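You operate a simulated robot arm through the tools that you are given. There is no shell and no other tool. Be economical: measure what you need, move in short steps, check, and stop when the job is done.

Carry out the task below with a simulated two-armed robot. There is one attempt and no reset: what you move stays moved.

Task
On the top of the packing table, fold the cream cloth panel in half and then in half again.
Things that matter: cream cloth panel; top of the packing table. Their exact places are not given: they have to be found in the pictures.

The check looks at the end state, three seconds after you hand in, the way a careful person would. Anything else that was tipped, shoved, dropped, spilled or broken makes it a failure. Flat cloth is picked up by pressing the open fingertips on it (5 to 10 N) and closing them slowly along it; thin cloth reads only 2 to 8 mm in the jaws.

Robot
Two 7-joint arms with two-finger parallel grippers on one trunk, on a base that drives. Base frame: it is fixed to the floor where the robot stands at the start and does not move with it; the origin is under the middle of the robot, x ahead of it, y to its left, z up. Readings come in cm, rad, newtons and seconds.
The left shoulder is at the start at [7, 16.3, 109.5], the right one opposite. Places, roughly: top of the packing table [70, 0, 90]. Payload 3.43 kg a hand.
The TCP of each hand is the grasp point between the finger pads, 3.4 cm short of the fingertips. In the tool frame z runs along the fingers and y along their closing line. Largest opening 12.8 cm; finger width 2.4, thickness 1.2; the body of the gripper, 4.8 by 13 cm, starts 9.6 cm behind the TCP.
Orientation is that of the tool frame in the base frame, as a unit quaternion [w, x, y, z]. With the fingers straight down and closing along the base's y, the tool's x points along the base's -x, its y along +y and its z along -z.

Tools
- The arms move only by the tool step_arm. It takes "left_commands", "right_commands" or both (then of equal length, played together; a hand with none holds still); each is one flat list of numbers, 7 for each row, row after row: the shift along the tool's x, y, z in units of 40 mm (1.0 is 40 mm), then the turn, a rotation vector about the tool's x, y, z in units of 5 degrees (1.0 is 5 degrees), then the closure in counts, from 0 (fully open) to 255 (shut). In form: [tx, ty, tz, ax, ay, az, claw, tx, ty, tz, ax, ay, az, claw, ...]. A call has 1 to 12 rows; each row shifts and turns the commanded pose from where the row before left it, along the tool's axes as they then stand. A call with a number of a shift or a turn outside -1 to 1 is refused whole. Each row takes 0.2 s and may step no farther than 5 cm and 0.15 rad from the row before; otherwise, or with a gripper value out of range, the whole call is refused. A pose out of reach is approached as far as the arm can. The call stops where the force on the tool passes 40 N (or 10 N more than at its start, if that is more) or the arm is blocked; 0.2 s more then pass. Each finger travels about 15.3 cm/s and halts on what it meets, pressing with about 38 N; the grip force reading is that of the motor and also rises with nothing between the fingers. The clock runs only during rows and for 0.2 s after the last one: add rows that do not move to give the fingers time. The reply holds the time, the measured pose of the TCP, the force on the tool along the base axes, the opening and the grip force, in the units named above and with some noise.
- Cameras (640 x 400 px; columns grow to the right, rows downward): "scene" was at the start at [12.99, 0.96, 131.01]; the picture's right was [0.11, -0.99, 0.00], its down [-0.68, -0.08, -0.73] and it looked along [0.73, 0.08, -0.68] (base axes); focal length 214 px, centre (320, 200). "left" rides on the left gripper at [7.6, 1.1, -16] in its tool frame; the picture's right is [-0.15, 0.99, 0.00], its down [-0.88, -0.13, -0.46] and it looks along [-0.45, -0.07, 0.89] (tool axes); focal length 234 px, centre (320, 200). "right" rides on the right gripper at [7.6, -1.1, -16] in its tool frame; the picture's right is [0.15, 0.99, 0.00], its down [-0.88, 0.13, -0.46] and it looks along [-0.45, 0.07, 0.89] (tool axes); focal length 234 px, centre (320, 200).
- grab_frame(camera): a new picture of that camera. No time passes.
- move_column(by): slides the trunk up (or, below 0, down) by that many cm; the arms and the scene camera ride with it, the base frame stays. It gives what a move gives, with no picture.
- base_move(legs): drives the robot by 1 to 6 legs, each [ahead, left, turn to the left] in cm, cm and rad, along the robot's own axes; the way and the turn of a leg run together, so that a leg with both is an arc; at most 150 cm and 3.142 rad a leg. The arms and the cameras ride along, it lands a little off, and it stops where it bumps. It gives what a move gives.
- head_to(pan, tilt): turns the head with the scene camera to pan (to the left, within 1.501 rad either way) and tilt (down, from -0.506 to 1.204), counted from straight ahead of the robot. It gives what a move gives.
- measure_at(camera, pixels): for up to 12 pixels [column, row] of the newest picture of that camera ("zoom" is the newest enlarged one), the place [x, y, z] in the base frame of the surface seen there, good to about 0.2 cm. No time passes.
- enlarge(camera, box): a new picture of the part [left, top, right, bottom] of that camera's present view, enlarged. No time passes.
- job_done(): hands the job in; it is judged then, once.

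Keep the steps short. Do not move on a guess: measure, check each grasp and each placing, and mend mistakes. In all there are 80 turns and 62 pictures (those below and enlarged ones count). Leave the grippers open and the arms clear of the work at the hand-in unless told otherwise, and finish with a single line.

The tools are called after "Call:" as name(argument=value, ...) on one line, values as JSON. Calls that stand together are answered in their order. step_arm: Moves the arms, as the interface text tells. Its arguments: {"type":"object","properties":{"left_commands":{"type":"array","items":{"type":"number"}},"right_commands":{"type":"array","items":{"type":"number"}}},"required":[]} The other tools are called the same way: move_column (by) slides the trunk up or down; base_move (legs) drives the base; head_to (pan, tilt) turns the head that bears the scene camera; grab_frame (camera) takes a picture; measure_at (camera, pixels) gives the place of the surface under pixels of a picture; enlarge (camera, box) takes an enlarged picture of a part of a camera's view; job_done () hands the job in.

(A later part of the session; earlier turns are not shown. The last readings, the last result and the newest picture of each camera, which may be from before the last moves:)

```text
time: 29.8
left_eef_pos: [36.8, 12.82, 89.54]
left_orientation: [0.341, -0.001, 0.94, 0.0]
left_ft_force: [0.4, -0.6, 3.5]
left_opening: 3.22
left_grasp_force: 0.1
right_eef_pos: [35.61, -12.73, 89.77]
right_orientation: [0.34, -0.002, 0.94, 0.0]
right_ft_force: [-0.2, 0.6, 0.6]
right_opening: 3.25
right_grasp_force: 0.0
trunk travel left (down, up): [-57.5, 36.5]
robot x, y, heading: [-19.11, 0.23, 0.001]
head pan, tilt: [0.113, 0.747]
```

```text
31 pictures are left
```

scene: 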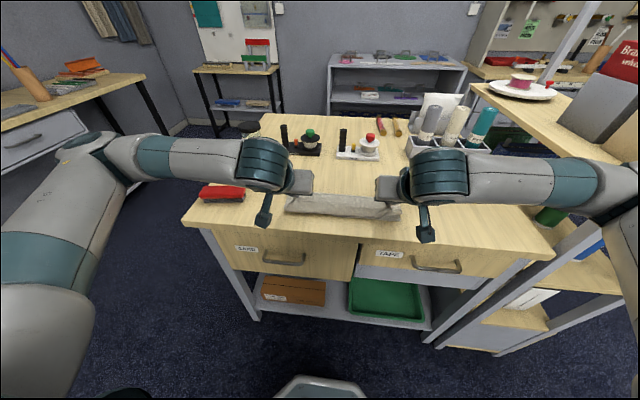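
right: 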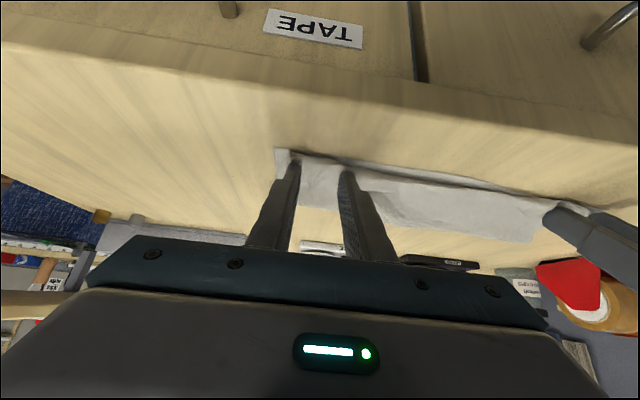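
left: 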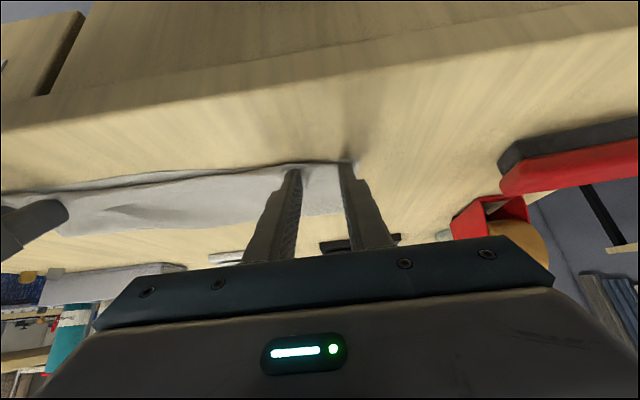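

Both ridges are released and spread out. I lift the hands straight up, swing them upright and outward, then look.

Call:
step_arm(left_commands=[-0.32, 0, -0.383, 0, 0, 0, 190, -0.32, 0, -0.383, 0, 0, 0, 190, -0.32, 0, -0.383, 0, 0, 0, 190, 0, 0.4, -0.4, 0, 1, 0, 190, 0, 0.4, -0.4, 0, 1, 0, 190, 0, 0.4, -0.2, 0, 1, 0, 190, 0, 0.4, 0, 0, 1, 0, 190, 0, 0.4, 0, 0, 1, 0, 190, 0, 0, 0, 0, 1, 0, 190, 0, 0, 0, 0, 1, 0, 190, 0, 0, 0, 0, 1, 0, 190], right_commands=[-0.32, 0, -0.383, 0, 0, 0, 190, -0.32, 0, -0.383, 0, 0, 0, 190, -0.32, 0, -0.383, 0, 0, 0, 190, 0, -0.4, -0.4, 0, 1, 0, 190, 0, -0.4, -0.4, 0, 1, 0, 190, 0, -0.4, -0.2, 0, 1, 0, 190, 0, -0.4, 0, 0, 1, 0, 190, 0, -0.4, 0, 0, 1, 0, 190, 0, 0, 0, 0, 1, 0, 190, 0, 0, 0, 0, 1, 0, 190, 0, 0, 0, 0, 1, 0, 190])

Call:
enlarge(camera="scene", box=[240, 130, 440, 255])

```text
time: 32.1
left_eef_pos: [34.61, 20.83, 98.79]
left_orientation: [-0.002, -0.002, 1.0, 0.0]
left_ft_force: [0.3, 0.0, 0.0]
left_opening: 3.25
left_grasp_force: 0.0
right_eef_pos: [33.28, -20.87, 98.97]
right_orientation: [-0.002, -0.001, 1.0, 0.0]
right_ft_force: [-0.3, 0.9, -0.4]
right_opening: 3.26
right_grasp_force: 0.1
trunk travel left (down, up): [-57.5, 36.5]
robot x, y, heading: [-18.64, 0.14, 0.0]
head pan, tilt: [0.113, 0.747]
```

```text
3.20 times, centred on (340, 192) of scene
```

zoom: 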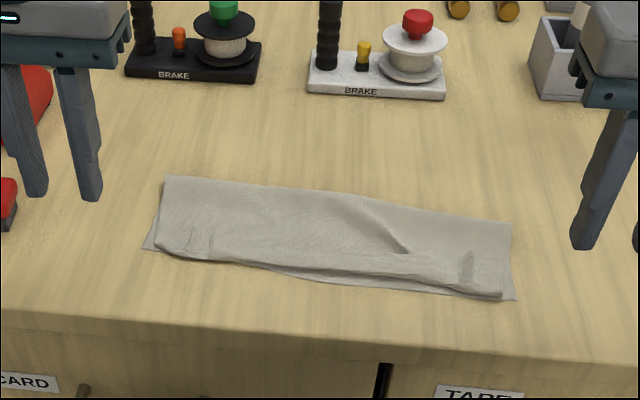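

The first fold is good. I measure its outline.

Call:
measure_at(camera="zoom", pixels=[[167, 179], [148, 248], [160, 246], [508, 224], [512, 298], [500, 292], [340, 197], [340, 275], [420, 262], [195, 240], [467, 265], [410, 245]])

```text
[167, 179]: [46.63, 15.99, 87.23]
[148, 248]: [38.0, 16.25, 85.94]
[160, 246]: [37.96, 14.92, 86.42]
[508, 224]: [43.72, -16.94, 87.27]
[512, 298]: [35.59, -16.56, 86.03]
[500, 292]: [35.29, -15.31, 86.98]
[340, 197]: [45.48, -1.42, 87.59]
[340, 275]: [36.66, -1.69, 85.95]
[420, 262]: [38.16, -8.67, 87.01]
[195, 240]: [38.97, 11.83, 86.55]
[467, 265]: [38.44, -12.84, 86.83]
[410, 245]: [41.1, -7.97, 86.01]
```

The folded width is only 8.5 cm, where 12 is expected, so some cloth is tucked. I look closer.

Call:
enlarge(camera="scene", box=[280, 175, 410, 235])

Call:
grab_frame(camera="right")

```text
4.92 times, centred on (345, 205) of scene
```

zoom: 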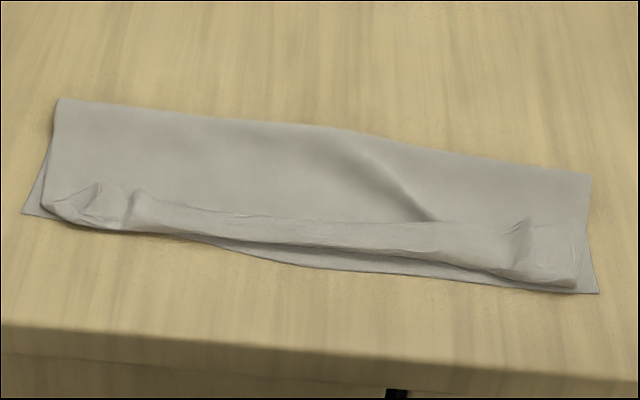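

```text
28 pictures are left
```

right: 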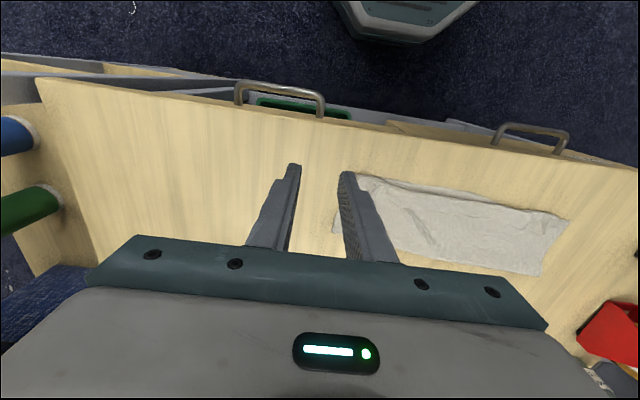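

I see the flap's last ~3 cm is folded back on top as a band (band edge at zoom (150,200)–(430,225)), because the held edge left the fingers on the robot side. I'll unroll that band first: with the jaws opened to 9 cm, four fingertips rake lightly from x≈42 toward the robot. First I position above.

Call:
step_arm(left_commands=[-0.37, -0.54, 0.2, 0, 0, 0, 76, -0.37, -0.54, 0.4, 0, 0, 0, 76, -0.37, -0.54, 0.4, 0, 0, 0, 76, -0.37, -0.54, 0.4, 0, 0, 0, 76, -0.37, -0.54, 0.4, 0, 0, 0, 76, 0, 0, 0, 0, 0, 0, 76], right_commands=[-0.37, 0.52, 0.2, 0, 0, 0, 76, -0.37, 0.52, 0.4, 0, 0, 0, 76, -0.37, 0.52, 0.4, 0, 0, 0, 76, -0.37, 0.52, 0.4, 0, 0, 0, 76, -0.37, 0.52, 0.4, 0, 0, 0, 76, 0, 0, 0, 0, 0, 0, 76])

Call:
enlarge(camera="left", box=[140, 40, 500, 240])

```text
time: 33.5
left_eef_pos: [41.85, 10.25, 91.68]
left_orientation: [0.0, -0.002, 1.0, 0.0]
left_ft_force: [-0.2, 0.7, 0.7]
left_opening: 8.99
left_grasp_force: 0.0
right_eef_pos: [40.57, -10.25, 91.78]
right_orientation: [-0.001, -0.003, 1.0, 0.0]
right_ft_force: [0.1, 0.4, -0.1]
right_opening: 8.98
right_grasp_force: 0.1
trunk travel left (down, up): [-57.5, 36.5]
robot x, y, heading: [-18.42, -0.08, 0.006]
head pan, tilt: [0.113, 0.747]
```

```text
1.78 times, centred on (320, 140) of left
```

zoom: 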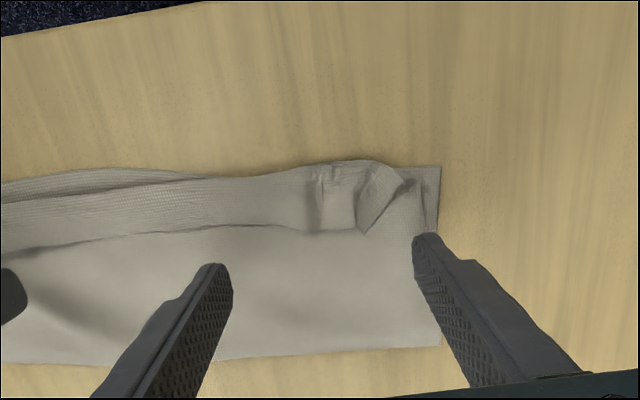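

Call:
measure_at(camera="zoom", pixels=[[270, 226], [270, 235], [270, 178], [340, 170], [355, 228], [60, 250], [60, 180], [270, 352], [440, 345], [438, 168]])

```text
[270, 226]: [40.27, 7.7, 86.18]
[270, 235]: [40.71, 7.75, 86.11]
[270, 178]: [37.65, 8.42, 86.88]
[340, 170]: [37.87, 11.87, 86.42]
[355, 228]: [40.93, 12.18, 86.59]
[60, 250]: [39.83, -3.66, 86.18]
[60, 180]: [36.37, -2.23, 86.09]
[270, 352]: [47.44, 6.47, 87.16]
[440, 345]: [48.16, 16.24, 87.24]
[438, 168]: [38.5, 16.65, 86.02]
```

The band edge is at x≈40–41, the crease at ≈47.7. I lower the tips to just touching behind it and rake 9 cm toward the robot.

Call:
step_arm(left_commands=[-0.14, 0, 0.2, 0, 0, 0, 76, 0, 0, 0.2, 0, 0, 0, 76, 0, 0, 0.09, 0, 0, 0, 76, 0.25, 0, 0, 0, 0, 0, 76, 0.25, 0, 0, 0, 0, 0, 76, 0.25, 0, 0, 0, 0, 0, 76, 0.25, 0, 0, 0, 0, 0, 76, 0.25, 0, 0, 0, 0, 0, 76, 0.25, 0, 0, 0, 0, 0, 76, 0.25, 0, 0, 0, 0, 0, 76, 0.25, 0, 0, 0, 0, 0, 76, 0.25, 0, 0, 0, 0, 0, 76], right_commands=[-0.12, 0, 0.2, 0, 0, 0, 76, 0, 0, 0.2, 0, 0, 0, 76, 0, 0, 0.12, 0, 0, 0, 76, 0.25, 0, 0, 0, 0, 0, 76, 0.25, 0, 0, 0, 0, 0, 76, 0.25, 0, 0, 0, 0, 0, 76, 0.25, 0, 0, 0, 0, 0, 76, 0.25, 0, 0, 0, 0, 0, 76, 0.25, 0, 0, 0, 0, 0, 76, 0.25, 0, 0, 0, 0, 0, 76, 0.25, 0, 0, 0, 0, 0, 76, 0.25, 0, 0, 0, 0, 0, 76])

Call:
enlarge(camera="scene", box=[270, 165, 420, 245])

```text
time: 36.1
left_eef_pos: [33.54, 10.06, 89.63]
left_orientation: [0.0, -0.002, 1.0, -0.001]
left_ft_force: [0.3, 0.3, 0.2]
left_opening: 8.99
left_grasp_force: 0.1
right_eef_pos: [32.02, -10.26, 89.65]
right_orientation: [-0.001, -0.002, 1.0, 0.0]
right_ft_force: [-0.3, 0.2, 0.0]
right_opening: 8.97
right_grasp_force: 0.1
trunk travel left (down, up): [-57.5, 36.5]
robot x, y, heading: [-18.64, -0.16, 0.006]
head pan, tilt: [0.113, 0.747]
```

```text
4.27 times, centred on (345, 205) of scene
```

zoom: 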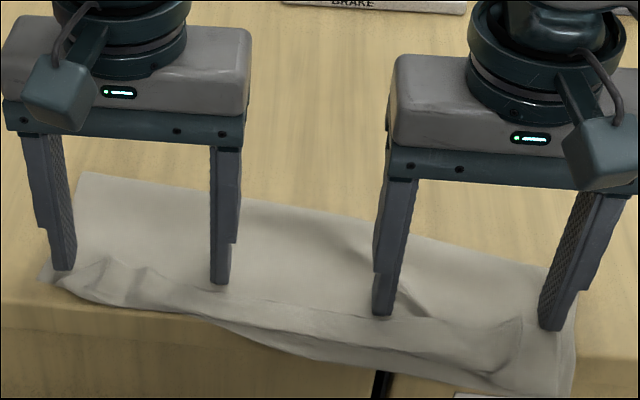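

The rake dragged the whole cloth along instead of unrolling the band. I measure where it is now.

Call:
measure_at(camera="zoom", pixels=[[85, 173], [45, 278], [70, 290], [572, 392], [520, 370], [560, 275], [300, 205], [250, 330], [300, 315], [140, 305], [480, 330], [400, 335]])

Call:
grab_frame(camera="left")

```text
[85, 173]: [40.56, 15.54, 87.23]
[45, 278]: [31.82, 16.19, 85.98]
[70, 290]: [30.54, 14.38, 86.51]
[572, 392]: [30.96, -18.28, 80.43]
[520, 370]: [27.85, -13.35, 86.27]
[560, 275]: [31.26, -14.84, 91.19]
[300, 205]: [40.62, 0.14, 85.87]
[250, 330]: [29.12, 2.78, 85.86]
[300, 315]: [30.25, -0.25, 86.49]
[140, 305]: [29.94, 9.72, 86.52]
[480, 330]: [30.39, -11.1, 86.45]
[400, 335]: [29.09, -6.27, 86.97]
```

```text
25 pictures are left
```

left: 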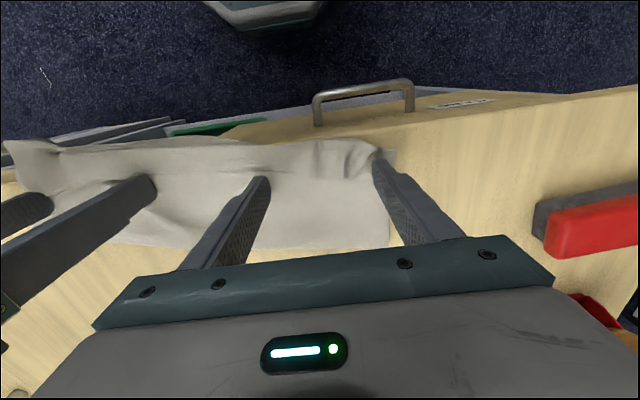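

The whole cloth slid about 7 cm toward the front edge, so the band must be re-gripped instead. I raise both hands, narrow the jaws to 3.2 cm and look at the band edge near its ends.

Call:
step_arm(left_commands=[0, 0, -0.5, 0, 0, 0, 76, 0, 0.25, -0.5, 0, 0, 0, 190, 0.1, 0.25, 0, 0, 0, 0, 190, 0, 0, 0, 0, 0, 0, 190], right_commands=[0, 0, -0.5, 0, 0, 0, 76, 0, -0.25, -0.5, 0, 0, 0, 190, 0, -0.25, 0, 0, 0, 0, 190, 0, 0, 0, 0, 0, 0, 190])

Call:
grab_frame(camera="left")

Call:
grab_frame(camera="right")

```text
time: 37.1
left_eef_pos: [33.04, 12.13, 93.59]
left_orientation: [-0.001, -0.002, 1.0, -0.001]
left_ft_force: [0.6, 0.0, 0.4]
left_opening: 3.26
left_grasp_force: 0.0
right_eef_pos: [32.11, -12.35, 93.77]
right_orientation: [0.0, -0.001, 1.0, 0.0]
right_ft_force: [-0.1, 0.0, 0.4]
right_opening: 3.28
right_grasp_force: 0.0
trunk travel left (down, up): [-57.5, 36.5]
robot x, y, heading: [-18.36, -0.04, 0.007]
head pan, tilt: [0.113, 0.747]
```

```text
24 pictures are left
```

left: 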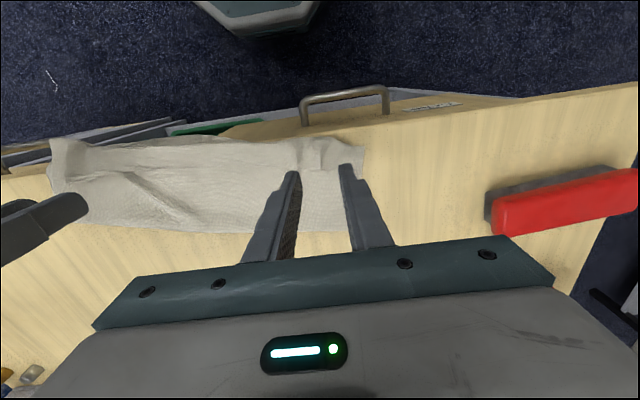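

```text
23 pictures are left
```

right: 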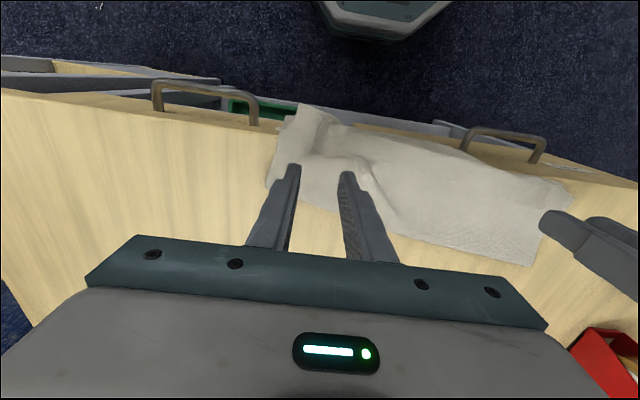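

The stack's front now overhangs the table edge a little, so gripping there is poor. Better idea: grip the top layer along the true midline (about 2 cm robot-side of the crease, near both ends), with jaws closing along x, and lift; the cloth then hangs doubled by gravity and the band falls open. I raise, move over the midline, and yaw both hands 90° (cameras outward), half now.

Call:
step_arm(left_commands=[-0.46, 0.12, -0.3, 0, 0, 0, 190, -0.46, 0.12, -0.3, 0, 0, 0, 190, -0.46, 0.12, -0.3, 0, 0, 0, 190, 0, 0, 0, 0, 0, 1, 190, 0, 0, 0, 0, 0, 1, 190, 0, 0, 0, 0, 0, 1, 190, 0, 0, 0, 0, 0, 1, 190, 0, 0, 0, 0, 0, 1, 190, 0, 0, 0, 0, 0, 1, 190, 0, 0, 0, 0, 0, 1, 190, 0, 0, 0, 0, 0, 1, 190, 0, 0, 0, 0, 0, 1, 190], right_commands=[-0.28, -0.18, -0.3, 0, 0, 0, 190, -0.28, -0.18, -0.3, 0, 0, 0, 190, -0.28, -0.18, -0.3, 0, 0, 0, 190, 0, 0, 0, 0, 0, -1, 190, 0, 0, 0, 0, 0, -1, 190, 0, 0, 0, 0, 0, -1, 190, 0, 0, 0, 0, 0, -1, 190, 0, 0, 0, 0, 0, -1, 190, 0, 0, 0, 0, 0, -1, 190, 0, 0, 0, 0, 0, -1, 190, 0, 0, 0, 0, 0, -1, 190, 0, 0, 0, 0, 0, -1, 190])

Call:
step_arm(left_commands=[0, 0, 0, 0, 0, 1, 190, 0, 0, 0, 0, 0, 1, 190, 0, 0, 0, 0, 0, 1, 190, 0, 0, 0, 0, 0, 1, 190, 0, 0, 0, 0, 0, 1, 190, 0, 0, 0, 0, 0, 1, 190, 0, 0, 0, 0, 0, 1, 190, 0, 0, 0, 0, 0, 1, 190, 0, 0, 0, 0, 0, 1, 190], right_commands=[0, 0, 0, 0, 0, -1, 190, 0, 0, 0, 0, 0, -1, 190, 0, 0, 0, 0, 0, -1, 190, 0, 0, 0, 0, 0, -1, 190, 0, 0, 0, 0, 0, -1, 190, 0, 0, 0, 0, 0, -1, 190, 0, 0, 0, 0, 0, -1, 190, 0, 0, 0, 0, 0, -1, 190, 0, 0, 0, 0, 0, -1, 190])

Call:
enlarge(camera="scene", box=[260, 150, 430, 256])

```text
time: 39.8
left_eef_pos: [38.59, 13.4, 97.08]
left_orientation: [-0.001, 0.382, 0.924, -0.001]
left_ft_force: [0.4, -0.3, 0.7]
left_opening: 3.24
left_grasp_force: 0.0
right_eef_pos: [35.4, -14.58, 97.17]
right_orientation: [-0.001, -0.385, 0.923, 0.0]
right_ft_force: [-0.4, -0.9, 0.6]
right_opening: 3.26
right_grasp_force: 0.0
trunk travel left (down, up): [-57.5, 36.5]
robot x, y, heading: [-18.77, -0.16, 0.003]
head pan, tilt: [0.113, 0.747]
```

```text
time: 41.8
left_eef_pos: [38.6, 13.47, 97.24]
left_orientation: [-0.001, 0.536, 0.844, 0.0]
left_ft_force: [-0.4, 0.3, -0.1]
left_opening: 3.28
left_grasp_force: 0.0
left hand out of reach, approached as far as the arm can: row 5, 6, 7, 8, 9
right_eef_pos: [35.47, -14.47, 97.31]
right_orientation: [-0.002, -0.575, 0.818, 0.0]
right_ft_force: [-0.6, -0.4, 0.3]
right_opening: 3.27
right_grasp_force: 0.1
right hand out of reach, approached as far as the arm can: row 6, 7, 8, 9
trunk travel left (down, up): [-57.5, 36.5]
robot x, y, heading: [-18.36, 0.19, 0.0]
head pan, tilt: [0.113, 0.747]
```

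```text
3.76 times, centred on (345, 203) of scene
```

zoom: 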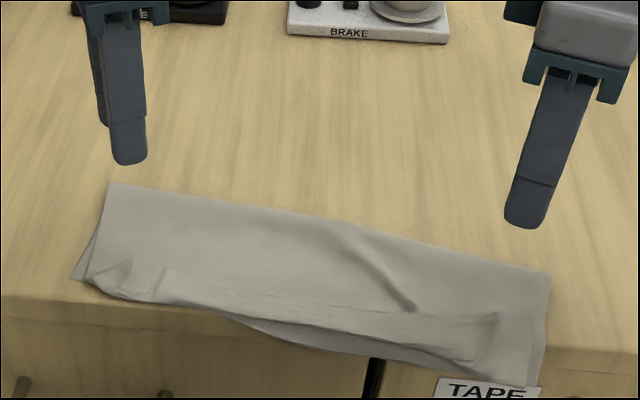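

The wrists stop at 65° and 70° of yaw, which is good enough. I measure the stack's outline.

Call:
measure_at(camera="zoom", pixels=[[112, 186], [78, 277], [548, 276], [538, 345], [335, 226], [200, 204], [450, 250], [150, 240], [510, 300], [505, 340], [120, 300]])

```text
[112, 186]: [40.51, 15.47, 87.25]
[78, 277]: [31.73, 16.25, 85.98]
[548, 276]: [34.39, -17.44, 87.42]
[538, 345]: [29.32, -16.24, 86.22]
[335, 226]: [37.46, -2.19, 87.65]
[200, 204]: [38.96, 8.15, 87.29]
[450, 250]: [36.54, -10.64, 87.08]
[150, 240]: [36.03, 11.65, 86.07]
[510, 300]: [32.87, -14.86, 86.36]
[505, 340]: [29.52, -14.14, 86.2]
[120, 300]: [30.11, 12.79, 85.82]
```

I estimate the true midline 2.6 cm robot-side of the crease: left (38.6, 14.6), right (33.2, -16). I move there and down to just above the cloth.

Call:
step_arm(left_commands=[0.062, 0.029, 0.42, 0, 0, 0, 190, 0.062, 0.029, 0.42, 0, 0, 0, 190, 0.062, 0.029, 0.42, 0, 0, 0, 190, 0.062, 0.029, 0.42, 0, 0, 0, 190, 0, 0, 0, 0, 0, 0, 190], right_commands=[0.135, 0.098, 0.42, 0, 0, 0, 190, 0.135, 0.098, 0.42, 0, 0, 0, 190, 0.135, 0.098, 0.42, 0, 0, 0, 190, 0.135, 0.098, 0.42, 0, 0, 0, 190, 0, 0, 0, 0, 0, 0, 190])

Call:
enlarge(camera="scene", box=[260, 150, 430, 256])

```text
time: 43.0
left_eef_pos: [38.65, 14.67, 90.61]
left_orientation: [-0.003, 0.536, 0.844, -0.001]
left_ft_force: [-0.2, 0.6, 0.1]
left_opening: 3.26
left_grasp_force: 0.0
right_eef_pos: [33.17, -15.97, 90.44]
right_orientation: [-0.002, -0.574, 0.819, 0.0]
right_ft_force: [-0.1, -0.3, 0.4]
right_opening: 3.27
right_grasp_force: 0.0
trunk travel left (down, up): [-57.5, 36.5]
robot x, y, heading: [-18.88, -0.31, 0.007]
head pan, tilt: [0.113, 0.747]
```

```text
3.76 times, centred on (345, 203) of scene
```

zoom: 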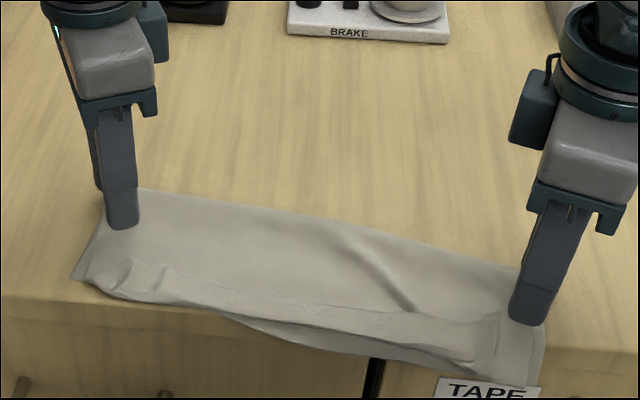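

Both are well placed at the ends of the stack. Now I press down to contact.

Call:
step_arm(left_commands=[0, 0, 0.15, 0, 0, 0, 190, 0, 0, 0.1, 0, 0, 0, 190, 0, 0, 0.02, 0, 0, 0, 190, 0, 0, 0, 0, 0, 0, 190], right_commands=[0, 0, 0.12, 0, 0, 0, 190, 0, 0, 0.09, 0, 0, 0, 190, 0, 0, 0.01, 0, 0, 0, 190, 0, 0, 0, 0, 0, 0, 190])

```text
time: 44.0
left_eef_pos: [38.48, 14.6, 89.54]
left_orientation: [0.0, 0.536, 0.844, 0.0]
left_ft_force: [-0.1, 0.5, 8.3]
left_opening: 3.27
left_grasp_force: 0.0
right_eef_pos: [33.1, -15.96, 89.6]
right_orientation: [-0.002, -0.576, 0.818, 0.0]
right_ft_force: [-0.9, 0.3, 1.0]
right_opening: 3.27
right_grasp_force: 0.2
trunk travel left (down, up): [-57.5, 36.5]
robot x, y, heading: [-19.11, -0.11, 0.002]
head pan, tilt: [0.113, 0.747]
```

Left 8.3 N; right needs about 1 mm more. I add that and close both slowly.

Call:
step_arm(left_commands=[0, 0, 0, 0, 0, 0, 190, 0, 0, 0, 0, 0, 0, 190, 0, 0, 0, 0, 0, 0, 197, 0, 0, 0, 0, 0, 0, 204, 0, 0, 0, 0, 0, 0, 211, 0, 0, 0, 0, 0, 0, 218, 0, 0, 0, 0, 0, 0, 225, 0, 0, 0, 0, 0, 0, 232, 0, 0, 0, 0, 0, 0, 239, 0, 0, 0, 0, 0, 0, 246, 0, 0, 0, 0, 0, 0, 255, 0, 0, 0, 0, 0, 0, 255], right_commands=[0, 0, 0.02, 0, 0, 0, 190, 0, 0, 0.012, 0, 0, 0, 190, 0, 0, 0, 0, 0, 0, 197, 0, 0, 0, 0, 0, 0, 204, 0, 0, 0, 0, 0, 0, 211, 0, 0, 0, 0, 0, 0, 218, 0, 0, 0, 0, 0, 0, 225, 0, 0, 0, 0, 0, 0, 232, 0, 0, 0, 0, 0, 0, 239, 0, 0, 0, 0, 0, 0, 246, 0, 0, 0, 0, 0, 0, 255, 0, 0, 0, 0, 0, 0, 255])

Call:
enlarge(camera="scene", box=[260, 150, 430, 256])

```text
time: 46.5
left_eef_pos: [38.45, 14.61, 89.65]
left_orientation: [0.0, 0.535, 0.845, 0.0]
left_ft_force: [-0.3, -2.2, 9.4]
left_opening: 0.25
left_grasp_force: 37.3
right_eef_pos: [33.09, -16.02, 89.68]
right_orientation: [0.001, -0.576, 0.818, -0.001]
right_ft_force: [-0.3, 1.2, 14.1]
right_opening: 0.2
right_grasp_force: 37.0
trunk travel left (down, up): [-57.5, 36.5]
robot x, y, heading: [-18.93, -0.01, 0.007]
head pan, tilt: [0.113, 0.747]
```

```text
3.76 times, centred on (345, 203) of scene
```

zoom: 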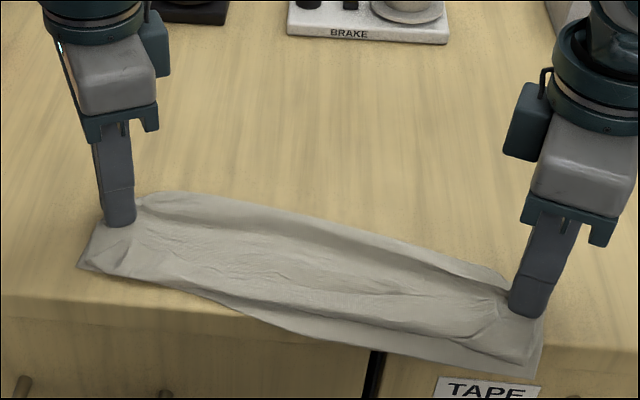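

Both hold (2.5 and 2.0 mm). I lift 14 cm straight up, then move both to x≈45 (squaring up the cloth).

Call:
step_arm(left_commands=[0, 0, -0.6, 0, 0, 0, 255, 0, 0, -0.6, 0, 0, 0, 255, 0, 0, -0.6, 0, 0, 0, 255, 0, 0, -0.6, 0, 0, 0, 255, 0, 0, -0.6, 0, 0, 0, 255, 0, 0, -0.6, 0, 0, 0, 255, -0.138, 0.294, 0, 0, 0, 0, 255, -0.138, 0.294, 0, 0, 0, 0, 255, -0.138, 0.294, 0, 0, 0, 0, 255, -0.138, 0.294, 0, 0, 0, 0, 255, -0.138, 0.294, 0, 0, 0, 0, 255, 0, 0, 0, 0, 0, 0, 255], right_commands=[0, 0, -0.6, 0, 0, 0, 255, 0, 0, -0.6, 0, 0, 0, 255, 0, 0, -0.6, 0, 0, 0, 255, 0, 0, -0.6, 0, 0, 0, 255, 0, 0, -0.6, 0, 0, 0, 255, 0, 0, -0.6, 0, 0, 0, 255, -0.203, -0.564, 0, 0, 0, 0, 255, -0.203, -0.564, 0, 0, 0, 0, 255, -0.203, -0.564, 0, 0, 0, 0, 255, -0.203, -0.564, 0, 0, 0, 0, 255, -0.203, -0.564, 0, 0, 0, 0, 255, 0, 0, 0, 0, 0, 0, 255])

Call:
grab_frame(camera="scene")

```text
time: 49.1
left_eef_pos: [39.83, 13.1, 103.51]
left_orientation: [-0.002, 0.535, 0.845, -0.001]
left_ft_force: [-0.7, 0.4, -0.3]
left_opening: 0.24
left_grasp_force: 36.9
left hand out of reach, approached as far as the arm can: row 7, 8, 9, 10, 11
right_eef_pos: [37.35, -12.2, 103.35]
right_orientation: [-0.001, -0.573, 0.819, 0.0]
right_ft_force: [-0.6, 0.4, 0.4]
right_opening: 0.17
right_grasp_force: 36.9
right hand out of reach, approached as far as the arm can: row 8, 9, 10, 11
trunk travel left (down, up): [-57.5, 36.5]
robot x, y, heading: [-18.82, -0.28, 0.005]
head pan, tilt: [0.113, 0.747]
```

```text
19 pictures are left
```

scene: 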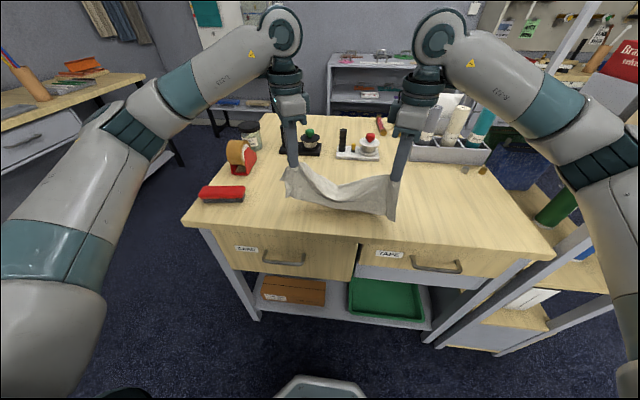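

The cloth hangs doubled as hoped. The yawed wrists limit forward reach, so I drive the base 8 cm forward, then turn the hands back 15° while spreading them again.

Call:
base_move(legs=[[8, 0, 0]])

Call:
step_arm(left_commands=[0, 0, 0, 0, 0, -1, 255, 0, 0, 0, 0, 0, -1, 255, 0, 0, 0, 0, 0, -1, 255, 0.14, 0.08, 0, 0, 0, 0, 255, 0.14, 0.08, 0, 0, 0, 0, 255, 0, 0, 0, 0, 0, 0, 255], right_commands=[0, 0, 0, 0, 0, 1, 255, 0, 0, 0, 0, 0, 1, 255, 0, 0, 0, 0, 0, 1, 255, 0.22, -0.44, 0, 0, 0, 0, 255, 0.22, -0.44, 0, 0, 0, 0, 255, 0, 0, 0, 0, 0, 0, 255])

Call:
enlarge(camera="scene", box=[240, 120, 440, 245])

```text
time: 50.2
left_eef_pos: [47.83, 13.0, 103.55]
left_orientation: [-0.001, 0.535, 0.845, -0.001]
left_ft_force: [0.6, 0.2, -0.4]
left_opening: 0.23
left_grasp_force: 37.1
right_eef_pos: [45.39, -12.14, 103.43]
right_orientation: [-0.001, -0.573, 0.82, 0.001]
right_ft_force: [0.6, -0.6, -1.0]
right_opening: 0.2
right_grasp_force: 36.5
trunk travel left (down, up): [-57.5, 36.5]
robot x, y, heading: [-10.77, 0.01, -0.0]
head pan, tilt: [0.113, 0.747]
```

```text
time: 51.6
left_eef_pos: [47.64, 14.33, 103.41]
left_orientation: [-0.001, 0.42, 0.907, 0.0]
left_ft_force: [0.9, -0.4, -0.3]
left_opening: 0.2
left_grasp_force: 36.2
right_eef_pos: [47.38, -15.49, 103.45]
right_orientation: [-0.001, -0.461, 0.887, 0.0]
right_ft_force: [-0.4, 0.2, -1.1]
right_opening: 0.18
right_grasp_force: 36.6
trunk travel left (down, up): [-57.5, 36.5]
robot x, y, heading: [-10.84, -0.18, 0.003]
head pan, tilt: [0.113, 0.747]
```

```text
3.20 times, centred on (340, 182) of scene
```

zoom: 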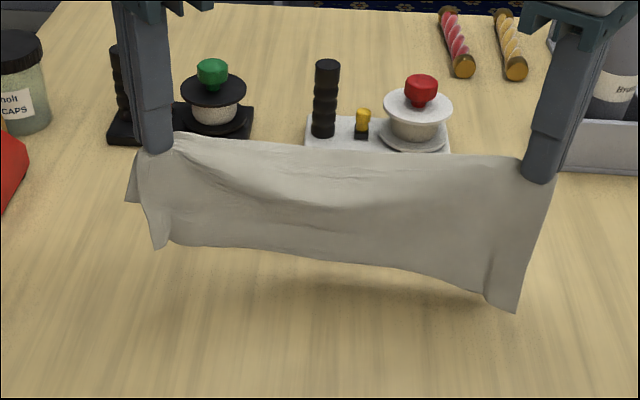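

The cloth hangs cleanly doubled. I measure the hanging hems.

Call:
measure_at(camera="zoom", pixels=[[160, 247], [130, 200], [250, 245], [350, 258], [440, 280], [515, 308], [177, 135], [350, 150], [520, 160], [140, 170]])

Call:
grab_frame(camera="left")

```text
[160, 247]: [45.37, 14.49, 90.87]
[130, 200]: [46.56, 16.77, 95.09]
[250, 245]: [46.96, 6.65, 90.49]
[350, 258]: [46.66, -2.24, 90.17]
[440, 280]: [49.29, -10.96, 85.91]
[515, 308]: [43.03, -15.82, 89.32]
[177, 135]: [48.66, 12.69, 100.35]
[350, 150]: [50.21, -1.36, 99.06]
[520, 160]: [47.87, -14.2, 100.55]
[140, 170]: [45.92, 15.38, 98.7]
```

```text
17 pictures are left
```

left: 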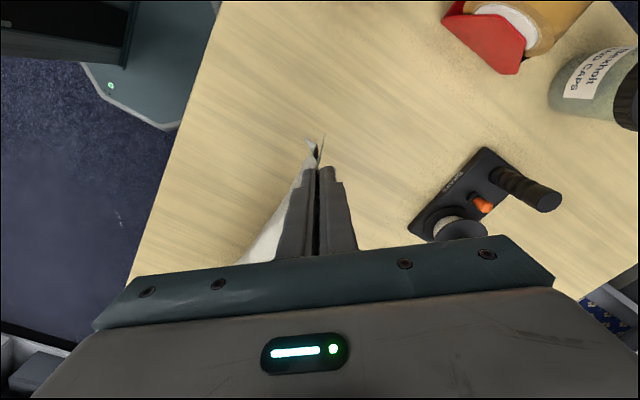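

Front hem is at z≈90, crest at ≈100.5: close to half and half. I back the base 4 cm, spread the crest a bit, lower until the hem touches, and begin laying it diagonally forward (hems trailing toward the robot).

Call:
base_move(legs=[[-4, 0, 0]])

Call:
step_arm(left_commands=[0.038, 0.032, 0.31, 0, 0, 0, 255, 0.038, 0.032, 0.31, 0, 0, 0, 255, -0.162, 0.191, 0.238, 0, 0, 0, 255, -0.162, 0.191, 0.238, 0, 0, 0, 255, -0.162, 0.191, 0.238, 0, 0, 0, 255, -0.162, 0.191, 0.238, 0, 0, 0, 255, -0.162, 0.191, 0.238, 0, 0, 0, 255], right_commands=[0.041, -0.029, 0.31, 0, 0, 0, 255, 0.041, -0.029, 0.31, 0, 0, 0, 255, -0.144, -0.205, 0.238, 0, 0, 0, 255, -0.144, -0.205, 0.238, 0, 0, 0, 255, -0.144, -0.205, 0.238, 0, 0, 0, 255, -0.144, -0.205, 0.238, 0, 0, 0, 255, -0.144, -0.205, 0.238, 0, 0, 0, 255])

Call:
enlarge(camera="scene", box=[240, 120, 440, 245])

```text
time: 52.5
left_eef_pos: [43.79, 14.32, 103.52]
left_orientation: [0.0, 0.42, 0.907, 0.0]
left_ft_force: [-0.7, -0.4, -0.1]
left_opening: 0.23
left_grasp_force: 37.3
right_eef_pos: [43.37, -15.51, 103.41]
right_orientation: [-0.001, -0.461, 0.887, 0.0]
right_ft_force: [-0.1, -1.2, 0.7]
right_opening: 0.16
right_grasp_force: 36.2
trunk travel left (down, up): [-57.5, 36.5]
robot x, y, heading: [-14.82, -0.03, 0.002]
head pan, tilt: [0.113, 0.747]
```

```text
time: 54.1
left_eef_pos: [48.78, 14.82, 96.18]
left_orientation: [0.0, 0.42, 0.908, -0.001]
left_ft_force: [0.1, -0.9, -0.1]
left_opening: 0.24
left_grasp_force: 37.4
right_eef_pos: [48.32, -16.0, 95.98]
right_orientation: [-0.001, -0.462, 0.887, 0.001]
right_ft_force: [0.9, 0.1, -0.2]
right_opening: 0.17
right_grasp_force: 36.0
trunk travel left (down, up): [-57.5, 36.5]
robot x, y, heading: [-14.64, -0.4, 0.004]
head pan, tilt: [0.113, 0.747]
```

```text
3.20 times, centred on (340, 182) of scene
```

zoom: 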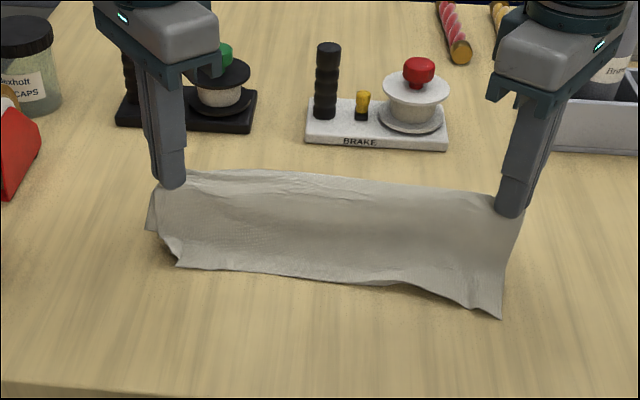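

Laying nicely. I continue diagonally down to just above contact with 1.5 cm extra pull.

Call:
step_arm(left_commands=[-0.162, 0.191, 0.25, 0, 0, 0, 255, -0.162, 0.191, 0.25, 0, 0, 0, 255, -0.162, 0.191, 0.25, 0, 0, 0, 255, -0.162, 0.191, 0.25, 0, 0, 0, 255, -0.162, 0.191, 0.25, 0, 0, 0, 255, -0.162, 0.191, 0.25, 0, 0, 0, 255, -0.12, 0.14, 0, 0, 0, 0, 255, -0.12, 0.14, 0, 0, 0, 0, 255, 0, 0, 0, 0, 0, 0, 255], right_commands=[-0.144, -0.205, 0.25, 0, 0, 0, 255, -0.144, -0.205, 0.25, 0, 0, 0, 255, -0.144, -0.205, 0.25, 0, 0, 0, 255, -0.144, -0.205, 0.25, 0, 0, 0, 255, -0.144, -0.205, 0.25, 0, 0, 0, 255, -0.144, -0.205, 0.25, 0, 0, 0, 255, -0.108, -0.154, 0, 0, 0, 0, 255, -0.108, -0.154, 0, 0, 0, 0, 255, 0, 0, 0, 0, 0, 0, 255])

Call:
enlarge(camera="scene", box=[240, 120, 440, 245])

```text
time: 56.1
left_eef_pos: [52.17, 14.65, 92.77]
left_orientation: [-0.001, 0.42, 0.907, 0.0]
left_ft_force: [0.7, -2.9, -0.7]
left_opening: 0.22
left_grasp_force: 37.1
left hand out of reach, approached as far as the arm can: row 4, 5, 6, 7, 8
right_eef_pos: [48.71, -16.06, 95.64]
right_orientation: [0.0, -0.46, 0.888, 0.0]
right_ft_force: [0.2, 2.5, 0.8]
right_opening: 0.15
right_grasp_force: 36.8
right hand out of reach, approached as far as the arm can: row 1, 2, 3, 4, 5, 6, 7, 8
trunk travel left (down, up): [-57.5, 36.5]
robot x, y, heading: [-15.06, 0.13, 0.003]
head pan, tilt: [0.113, 0.747]
```

```text
3.20 times, centred on (340, 182) of scene
```

zoom: 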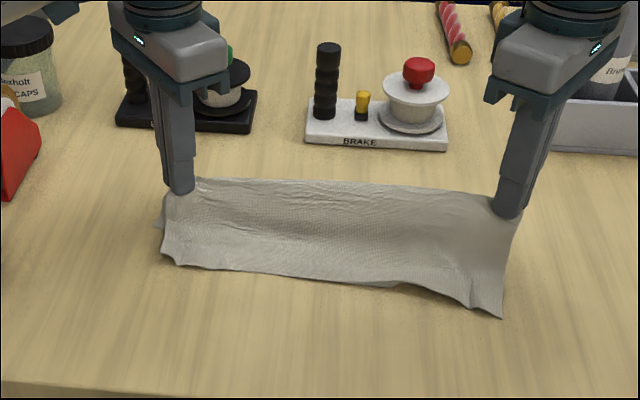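

The yaw again limits reach on the right. I turn right back 20° and left 10°, bring right level with left, then finish lowering both.

Call:
step_arm(left_commands=[0, 0, 0, 0, 0, -1, 255, 0, 0, 0, 0, 0, -1, 255, 0, 0, 0, 0, 0, 0, 255, 0, 0, 0, 0, 0, 0, 255, 0, 0, 0, 0, 0, 0, 255, 0, 0, 0, 0, 0, 0, 255, 0, 0, 0, 0, 0, 0, 255, -0.154, 0.128, 0.215, 0, 0, 0, 255, -0.154, 0.128, 0.215, 0, 0, 0, 255, -0.154, 0.128, 0.215, 0, 0, 0, 255, 0, 0, 0, 0, 0, 0, 255], right_commands=[0, 0, 0, 0, 0, 1, 255, 0, 0, 0, 0, 0, 1, 255, 0, 0, 0, 0, 0, 1, 255, 0, 0, 0, 0, 0, 1, 255, -0.236, -0.165, 0.25, 0, 0, 0, 255, -0.236, -0.165, 0.25, 0, 0, 0, 255, -0.236, -0.165, 0.25, 0, 0, 0, 255, -0.164, -0.115, 0.215, 0, 0, 0, 255, -0.164, -0.115, 0.215, 0, 0, 0, 255, -0.164, -0.115, 0.215, 0, 0, 0, 255, 0, 0, 0, 0, 0, 0, 255])

Call:
enlarge(camera="scene", box=[240, 120, 440, 245])

```text
time: 58.5
left_eef_pos: [54.48, 14.64, 90.29]
left_orientation: [-0.001, 0.34, 0.941, 0.001]
left_ft_force: [0.0, -3.4, 0.0]
left_opening: 0.25
left_grasp_force: 36.9
right_eef_pos: [54.66, -16.07, 90.03]
right_orientation: [0.0, -0.3, 0.954, 0.0]
right_ft_force: [0.0, 1.5, 2.9]
right_opening: 0.2
right_grasp_force: 36.6
trunk travel left (down, up): [-57.5, 36.5]
robot x, y, heading: [-14.99, -0.21, 0.001]
head pan, tilt: [0.113, 0.747]
```

```text
3.20 times, centred on (340, 182) of scene
```

zoom: 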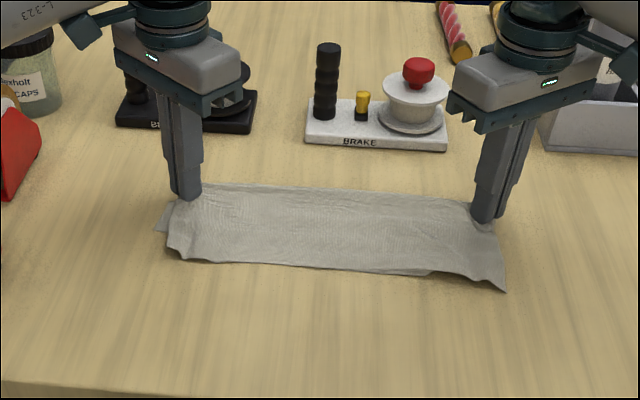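

The first fold now lies flat. I release: lower 1 mm, open slowly, lift straight up 8 cm, and turn the hands back straight.

Call:
step_arm(left_commands=[0, 0, 0.04, 0, 0, 0, 245, 0, 0, 0, 0, 0, 0, 230, 0, 0, 0, 0, 0, 0, 215, 0, 0, 0, 0, 0, 0, 200, 0, 0, 0, 0, 0, 0, 185, 0, 0, -0.5, 0, 0, 0, 185, 0, 0, -0.9, 0, 0, 0, 185, 0, 0, -0.9, 0, 0, -1, 185, 0, 0.3, 0, 0, 0, -1, 185, 0, 0.5, 0, 0, 0, -1, 185, 0, 0.5, 0, 0, 0, -1, 185, 0, 0.5, 0, 0, 0, -1, 185], right_commands=[0, 0, 0, 0, 0, 0, 245, 0, 0, 0, 0, 0, 0, 230, 0, 0, 0, 0, 0, 0, 215, 0, 0, 0, 0, 0, 0, 200, 0, 0, 0, 0, 0, 0, 185, 0, 0, -0.5, 0, 0, 0, 185, 0, 0, -0.9, 0, 0, 0, 185, 0, 0, -0.9, 0, 0, 1, 185, 0, -0.3, 0, 0, 0, 1, 185, 0, -0.5, 0, 0, 0, 1, 185, 0, -0.5, 0, 0, 0, 1, 185, 0, -0.5, 0, 0, 0, 1, 185])

Call:
enlarge(camera="scene", box=[240, 120, 440, 245])

```text
time: 61.1
left_eef_pos: [57.75, 21.21, 99.28]
left_orientation: [-0.001, 0.127, 0.992, 0.001]
left_ft_force: [0.1, 0.6, 0.0]
left_opening: 3.54
left_grasp_force: 0.0
right_eef_pos: [57.23, -22.71, 99.16]
right_orientation: [0.0, -0.085, 0.996, 0.0]
right_ft_force: [-0.6, -0.1, -0.1]
right_opening: 3.53
right_grasp_force: 0.1
trunk travel left (down, up): [-57.5, 36.5]
robot x, y, heading: [-14.72, -0.12, -0.001]
head pan, tilt: [0.113, 0.747]
```

```text
3.20 times, centred on (340, 182) of scene
```

zoom: 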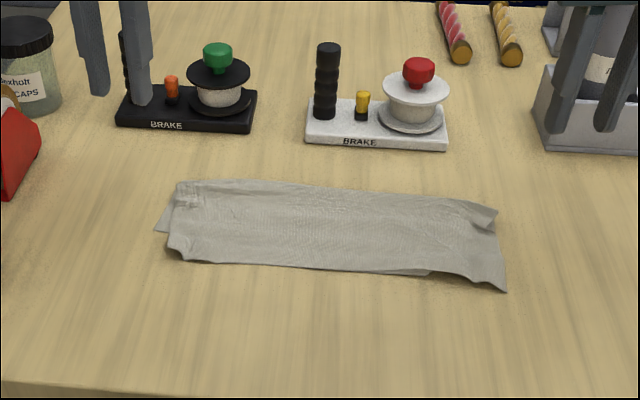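

Folded in half, flat. I measure the outline for the second fold.

Call:
measure_at(camera="zoom", pixels=[[178, 183], [158, 230], [180, 260], [300, 268], [425, 273], [503, 288], [495, 210], [340, 190], [340, 230], [340, 268], [260, 183], [430, 197]])

```text
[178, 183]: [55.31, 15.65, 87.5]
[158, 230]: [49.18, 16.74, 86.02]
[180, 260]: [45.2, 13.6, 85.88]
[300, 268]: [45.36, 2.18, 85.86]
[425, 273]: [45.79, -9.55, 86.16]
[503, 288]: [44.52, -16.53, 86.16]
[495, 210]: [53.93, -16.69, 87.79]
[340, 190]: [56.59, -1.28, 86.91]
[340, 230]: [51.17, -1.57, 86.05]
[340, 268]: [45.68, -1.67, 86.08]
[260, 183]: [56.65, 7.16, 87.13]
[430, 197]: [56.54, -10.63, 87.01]
```

The strip spans x 45.5–56.8 and y -16.8–16. For the second fold I'll grip both layers at the midline y≈-0.2: left hand near the far edge (x≈55.3, leaning away 10°), right hand near the near edge (x≈47, leaning toward the robot 20°) so the hands clear each other. First I set the orientations in the air, with partial approach.

Call:
step_arm(left_commands=[0, 0, 0, 0, 0, -0.97, 185, 0, 0, 0, 0, 0, -0.97, 185, 0, 0, 0, 0, 0, -0.97, 185, 0, 0, 0, 0, 0.5, 0, 185, 0, 0, 0, 0, 0.5, 0, 185, 0, 0, 0, 0, 0.5, 0, 185, 0, 0, 0, 0, 0.5, 0, 185, 0.091, -0.5, 0.016, 0, 0, 0, 185, 0.091, -0.5, 0.016, 0, 0, 0, 185, 0.091, -0.5, 0.016, 0, 0, 0, 185, 0.091, -0.5, 0.016, 0, 0, 0, 185, 0.091, -0.5, 0.016, 0, 0, 0, 185], right_commands=[0, 0, 0, 0, 0, 0.65, 185, 0, 0, 0, 0, 0, 0.65, 185, 0, 0, 0, 0, 0, 0.65, 185, 0, 0, 0, 0, -1, 0, 185, 0, 0, 0, 0, -1, 0, 185, 0, 0, 0, 0, -1, 0, 185, 0, 0, 0, 0, -1, 0, 185, 0.536, 0, -0.195, 0, 0, 0, 185, 0.536, 0, -0.195, 0, 0, 0, 185, 0.536, 0, -0.195, 0, 0, 0, 185, 0.536, 0, -0.195, 0, 0, 0, 185, 0.536, 0, -0.195, 0, 0, 0, 185])

```text
time: 63.7
left_eef_pos: [55.92, 11.01, 99.33]
left_orientation: [-0.088, 0.001, 0.996, 0.0]
left_ft_force: [-0.1, 0.0, 0.5]
left_opening: 3.51
left_grasp_force: 0.2
right_eef_pos: [45.66, -22.84, 99.07]
right_orientation: [0.174, 0.0, 0.985, 0.0]
right_ft_force: [-0.5, -0.2, 0.2]
right_opening: 3.54
right_grasp_force: 0.1
trunk travel left (down, up): [-57.5, 36.5]
robot x, y, heading: [-14.54, 0.25, 0.001]
head pan, tilt: [0.113, 0.747]
```

Orientation as planned. Now I bring both to y≈-0.2 and down to about 1.5 cm above the cloth.

Call:
step_arm(left_commands=[0, -0.4, 0, 0, 0, 0, 185, 0, -0.4, 0, 0, 0, 0, 185, 0, -0.4, 0, 0, 0, 0, 185, 0, -0.4, 0, 0, 0, 0, 185, 0, -0.4, 0, 0, 0, 0, 185, 0, -0.4, 0, 0, 0, 0, 185, 0, -0.4, 0, 0, 0, 0, 185, -0.087, 0, 0.49, 0, 0, 0, 185, -0.087, 0, 0.49, 0, 0, 0, 185, -0.087, 0, 0.49, 0, 0, 0, 185, -0.087, 0, 0.49, 0, 0, 0, 185, 0, 0, 0, 0, 0, 0, 185], right_commands=[0, 0.809, 0, 0, 0, 0, 185, 0, 0.809, 0, 0, 0, 0, 185, 0, 0.809, 0, 0, 0, 0, 185, 0, 0.809, 0, 0, 0, 0, 185, 0, 0.809, 0, 0, 0, 0, 185, 0, 0.809, 0, 0, 0, 0, 185, 0, 0.809, 0, 0, 0, 0, 185, 0.175, 0, 0.47, 0, 0, 0, 185, 0.175, 0, 0.47, 0, 0, 0, 185, 0.175, 0, 0.47, 0, 0, 0, 185, 0.175, 0, 0.47, 0, 0, 0, 185, 0, 0, 0, 0, 0, 0, 185])

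Call:
grab_frame(camera="scene")

```text
time: 66.3
left_eef_pos: [55.64, -0.2, 91.43]
left_orientation: [-0.087, 0.001, 0.996, 0.0]
left_ft_force: [0.6, -0.3, 0.4]
left_opening: 3.51
left_grasp_force: 0.0
right_eef_pos: [45.73, -0.09, 91.22]
right_orientation: [0.173, -0.002, 0.985, 0.001]
right_ft_force: [0.0, 0.4, -0.3]
right_opening: 3.5
right_grasp_force: 0.0
trunk travel left (down, up): [-57.5, 36.5]
robot x, y, heading: [-14.73, -0.09, 0.001]
head pan, tilt: [0.113, 0.747]
```

```text
12 pictures are left
```

scene: 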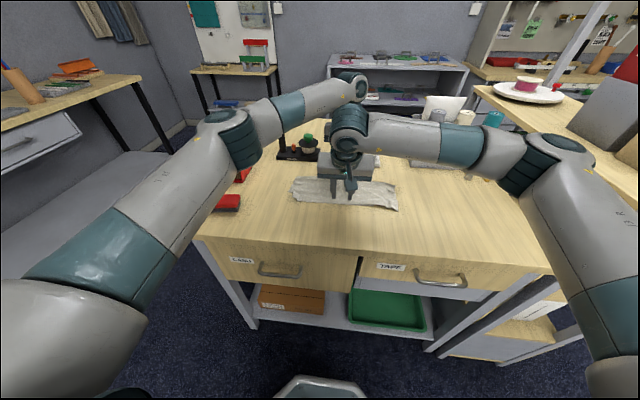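

Both hands fit side by side. I descend 1.4 cm to contact.

Call:
step_arm(left_commands=[-0.026, 0, 0.148, 0, 0, 0, 185, -0.026, 0, 0.148, 0, 0, 0, 185, -0.01, 0, 0.055, 0, 0, 0, 185, 0, 0, 0, 0, 0, 0, 185], right_commands=[0.052, 0, 0.141, 0, 0, 0, 185, 0.052, 0, 0.141, 0, 0, 0, 185, 0.015, 0, 0.04, 0, 0, 0, 185, 0, 0, 0, 0, 0, 0, 185])

```text
time: 67.3
left_eef_pos: [55.89, -0.26, 89.97]
left_orientation: [-0.088, 0.001, 0.996, 0.0]
left_ft_force: [0.8, -0.1, 0.7]
left_opening: 3.49
left_grasp_force: 0.0
right_eef_pos: [45.61, -0.21, 89.79]
right_orientation: [0.172, -0.002, 0.985, 0.0]
right_ft_force: [-0.4, 0.4, 0.3]
right_opening: 3.53
right_grasp_force: 0.1
trunk travel left (down, up): [-57.5, 36.5]
robot x, y, heading: [-14.38, -0.02, 0.006]
head pan, tilt: [0.113, 0.747]
```

Call:
step_arm(left_commands=[-0.01, 0, 0.05, 0, 0, 0, 185, -0.005, 0, 0.025, 0, 0, 0, 185, -0.004, 0, 0.02, 0, 0, 0, 185, 0, 0, 0, 0, 0, 0, 185], right_commands=[0.008, 0, 0.022, 0, 0, 0, 185, 0.008, 0, 0.022, 0, 0, 0, 185, 0.006, 0, 0.015, 0, 0, 0, 185, 0, 0, 0, 0, 0, 0, 185])

```text
time: 68.3
left_eef_pos: [55.77, -0.02, 89.74]
left_orientation: [-0.087, 0.001, 0.996, 0.001]
left_ft_force: [0.4, 0.8, 1.1]
left_opening: 3.52
left_grasp_force: 0.0
right_eef_pos: [45.51, -0.03, 89.66]
right_orientation: [0.174, -0.001, 0.985, 0.001]
right_ft_force: [2.6, -1.7, 17.6]
right_opening: 3.53
right_grasp_force: 0.0
trunk travel left (down, up): [-57.5, 36.5]
robot x, y, heading: [-14.58, -0.02, 0.005]
head pan, tilt: [0.113, 0.747]
```

Right 17.6 N is a bit firm, so I ease it 0.3 mm; left needs about 1.5 mm more. Then I close both slowly.

Call:
step_arm(left_commands=[-0.005, 0, 0.03, 0, 0, 0, 185, -0.002, 0, 0.015, 0, 0, 0, 185, 0, 0, 0, 0, 0, 0, 193, 0, 0, 0, 0, 0, 0, 201, 0, 0, 0, 0, 0, 0, 209, 0, 0, 0, 0, 0, 0, 217, 0, 0, 0, 0, 0, 0, 225, 0, 0, 0, 0, 0, 0, 233, 0, 0, 0, 0, 0, 0, 241, 0, 0, 0, 0, 0, 0, 249, 0, 0, 0, 0, 0, 0, 255, 0, 0, 0, 0, 0, 0, 255], right_commands=[-0.003, 0, -0.007, 0, 0, 0, 185, 0, 0, 0, 0, 0, 0, 185, 0, 0, 0, 0, 0, 0, 193, 0, 0, 0, 0, 0, 0, 201, 0, 0, 0, 0, 0, 0, 209, 0, 0, 0, 0, 0, 0, 217, 0, 0, 0, 0, 0, 0, 225, 0, 0, 0, 0, 0, 0, 233, 0, 0, 0, 0, 0, 0, 241, 0, 0, 0, 0, 0, 0, 249, 0, 0, 0, 0, 0, 0, 255, 0, 0, 0, 0, 0, 0, 255])

Call:
enlarge(camera="right", box=[160, 60, 480, 260])

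```text
time: 70.9
left_eef_pos: [55.64, -0.04, 89.62]
left_orientation: [-0.087, 0.002, 0.996, 0.0]
left_ft_force: [-0.1, -0.2, 18.4]
left_opening: 0.21
left_grasp_force: 36.4
right_eef_pos: [45.53, -0.01, 89.68]
right_orientation: [0.175, -0.001, 0.985, 0.001]
right_ft_force: [-0.6, -0.5, 9.2]
right_opening: 0.19
right_grasp_force: 36.4
trunk travel left (down, up): [-57.5, 36.5]
robot x, y, heading: [-14.66, -0.35, 0.003]
head pan, tilt: [0.113, 0.747]
```

```text
2.00 times, centred on (320, 160) of right
```

zoom: 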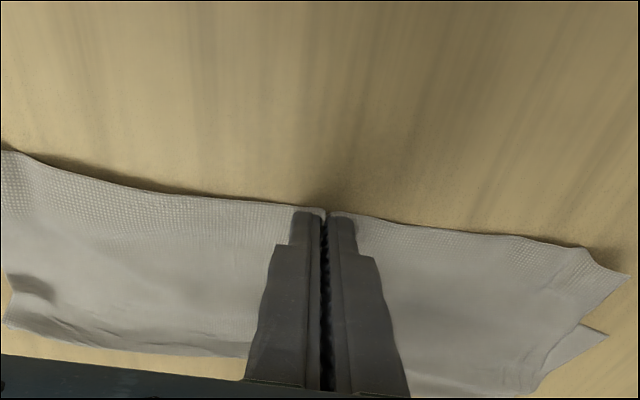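

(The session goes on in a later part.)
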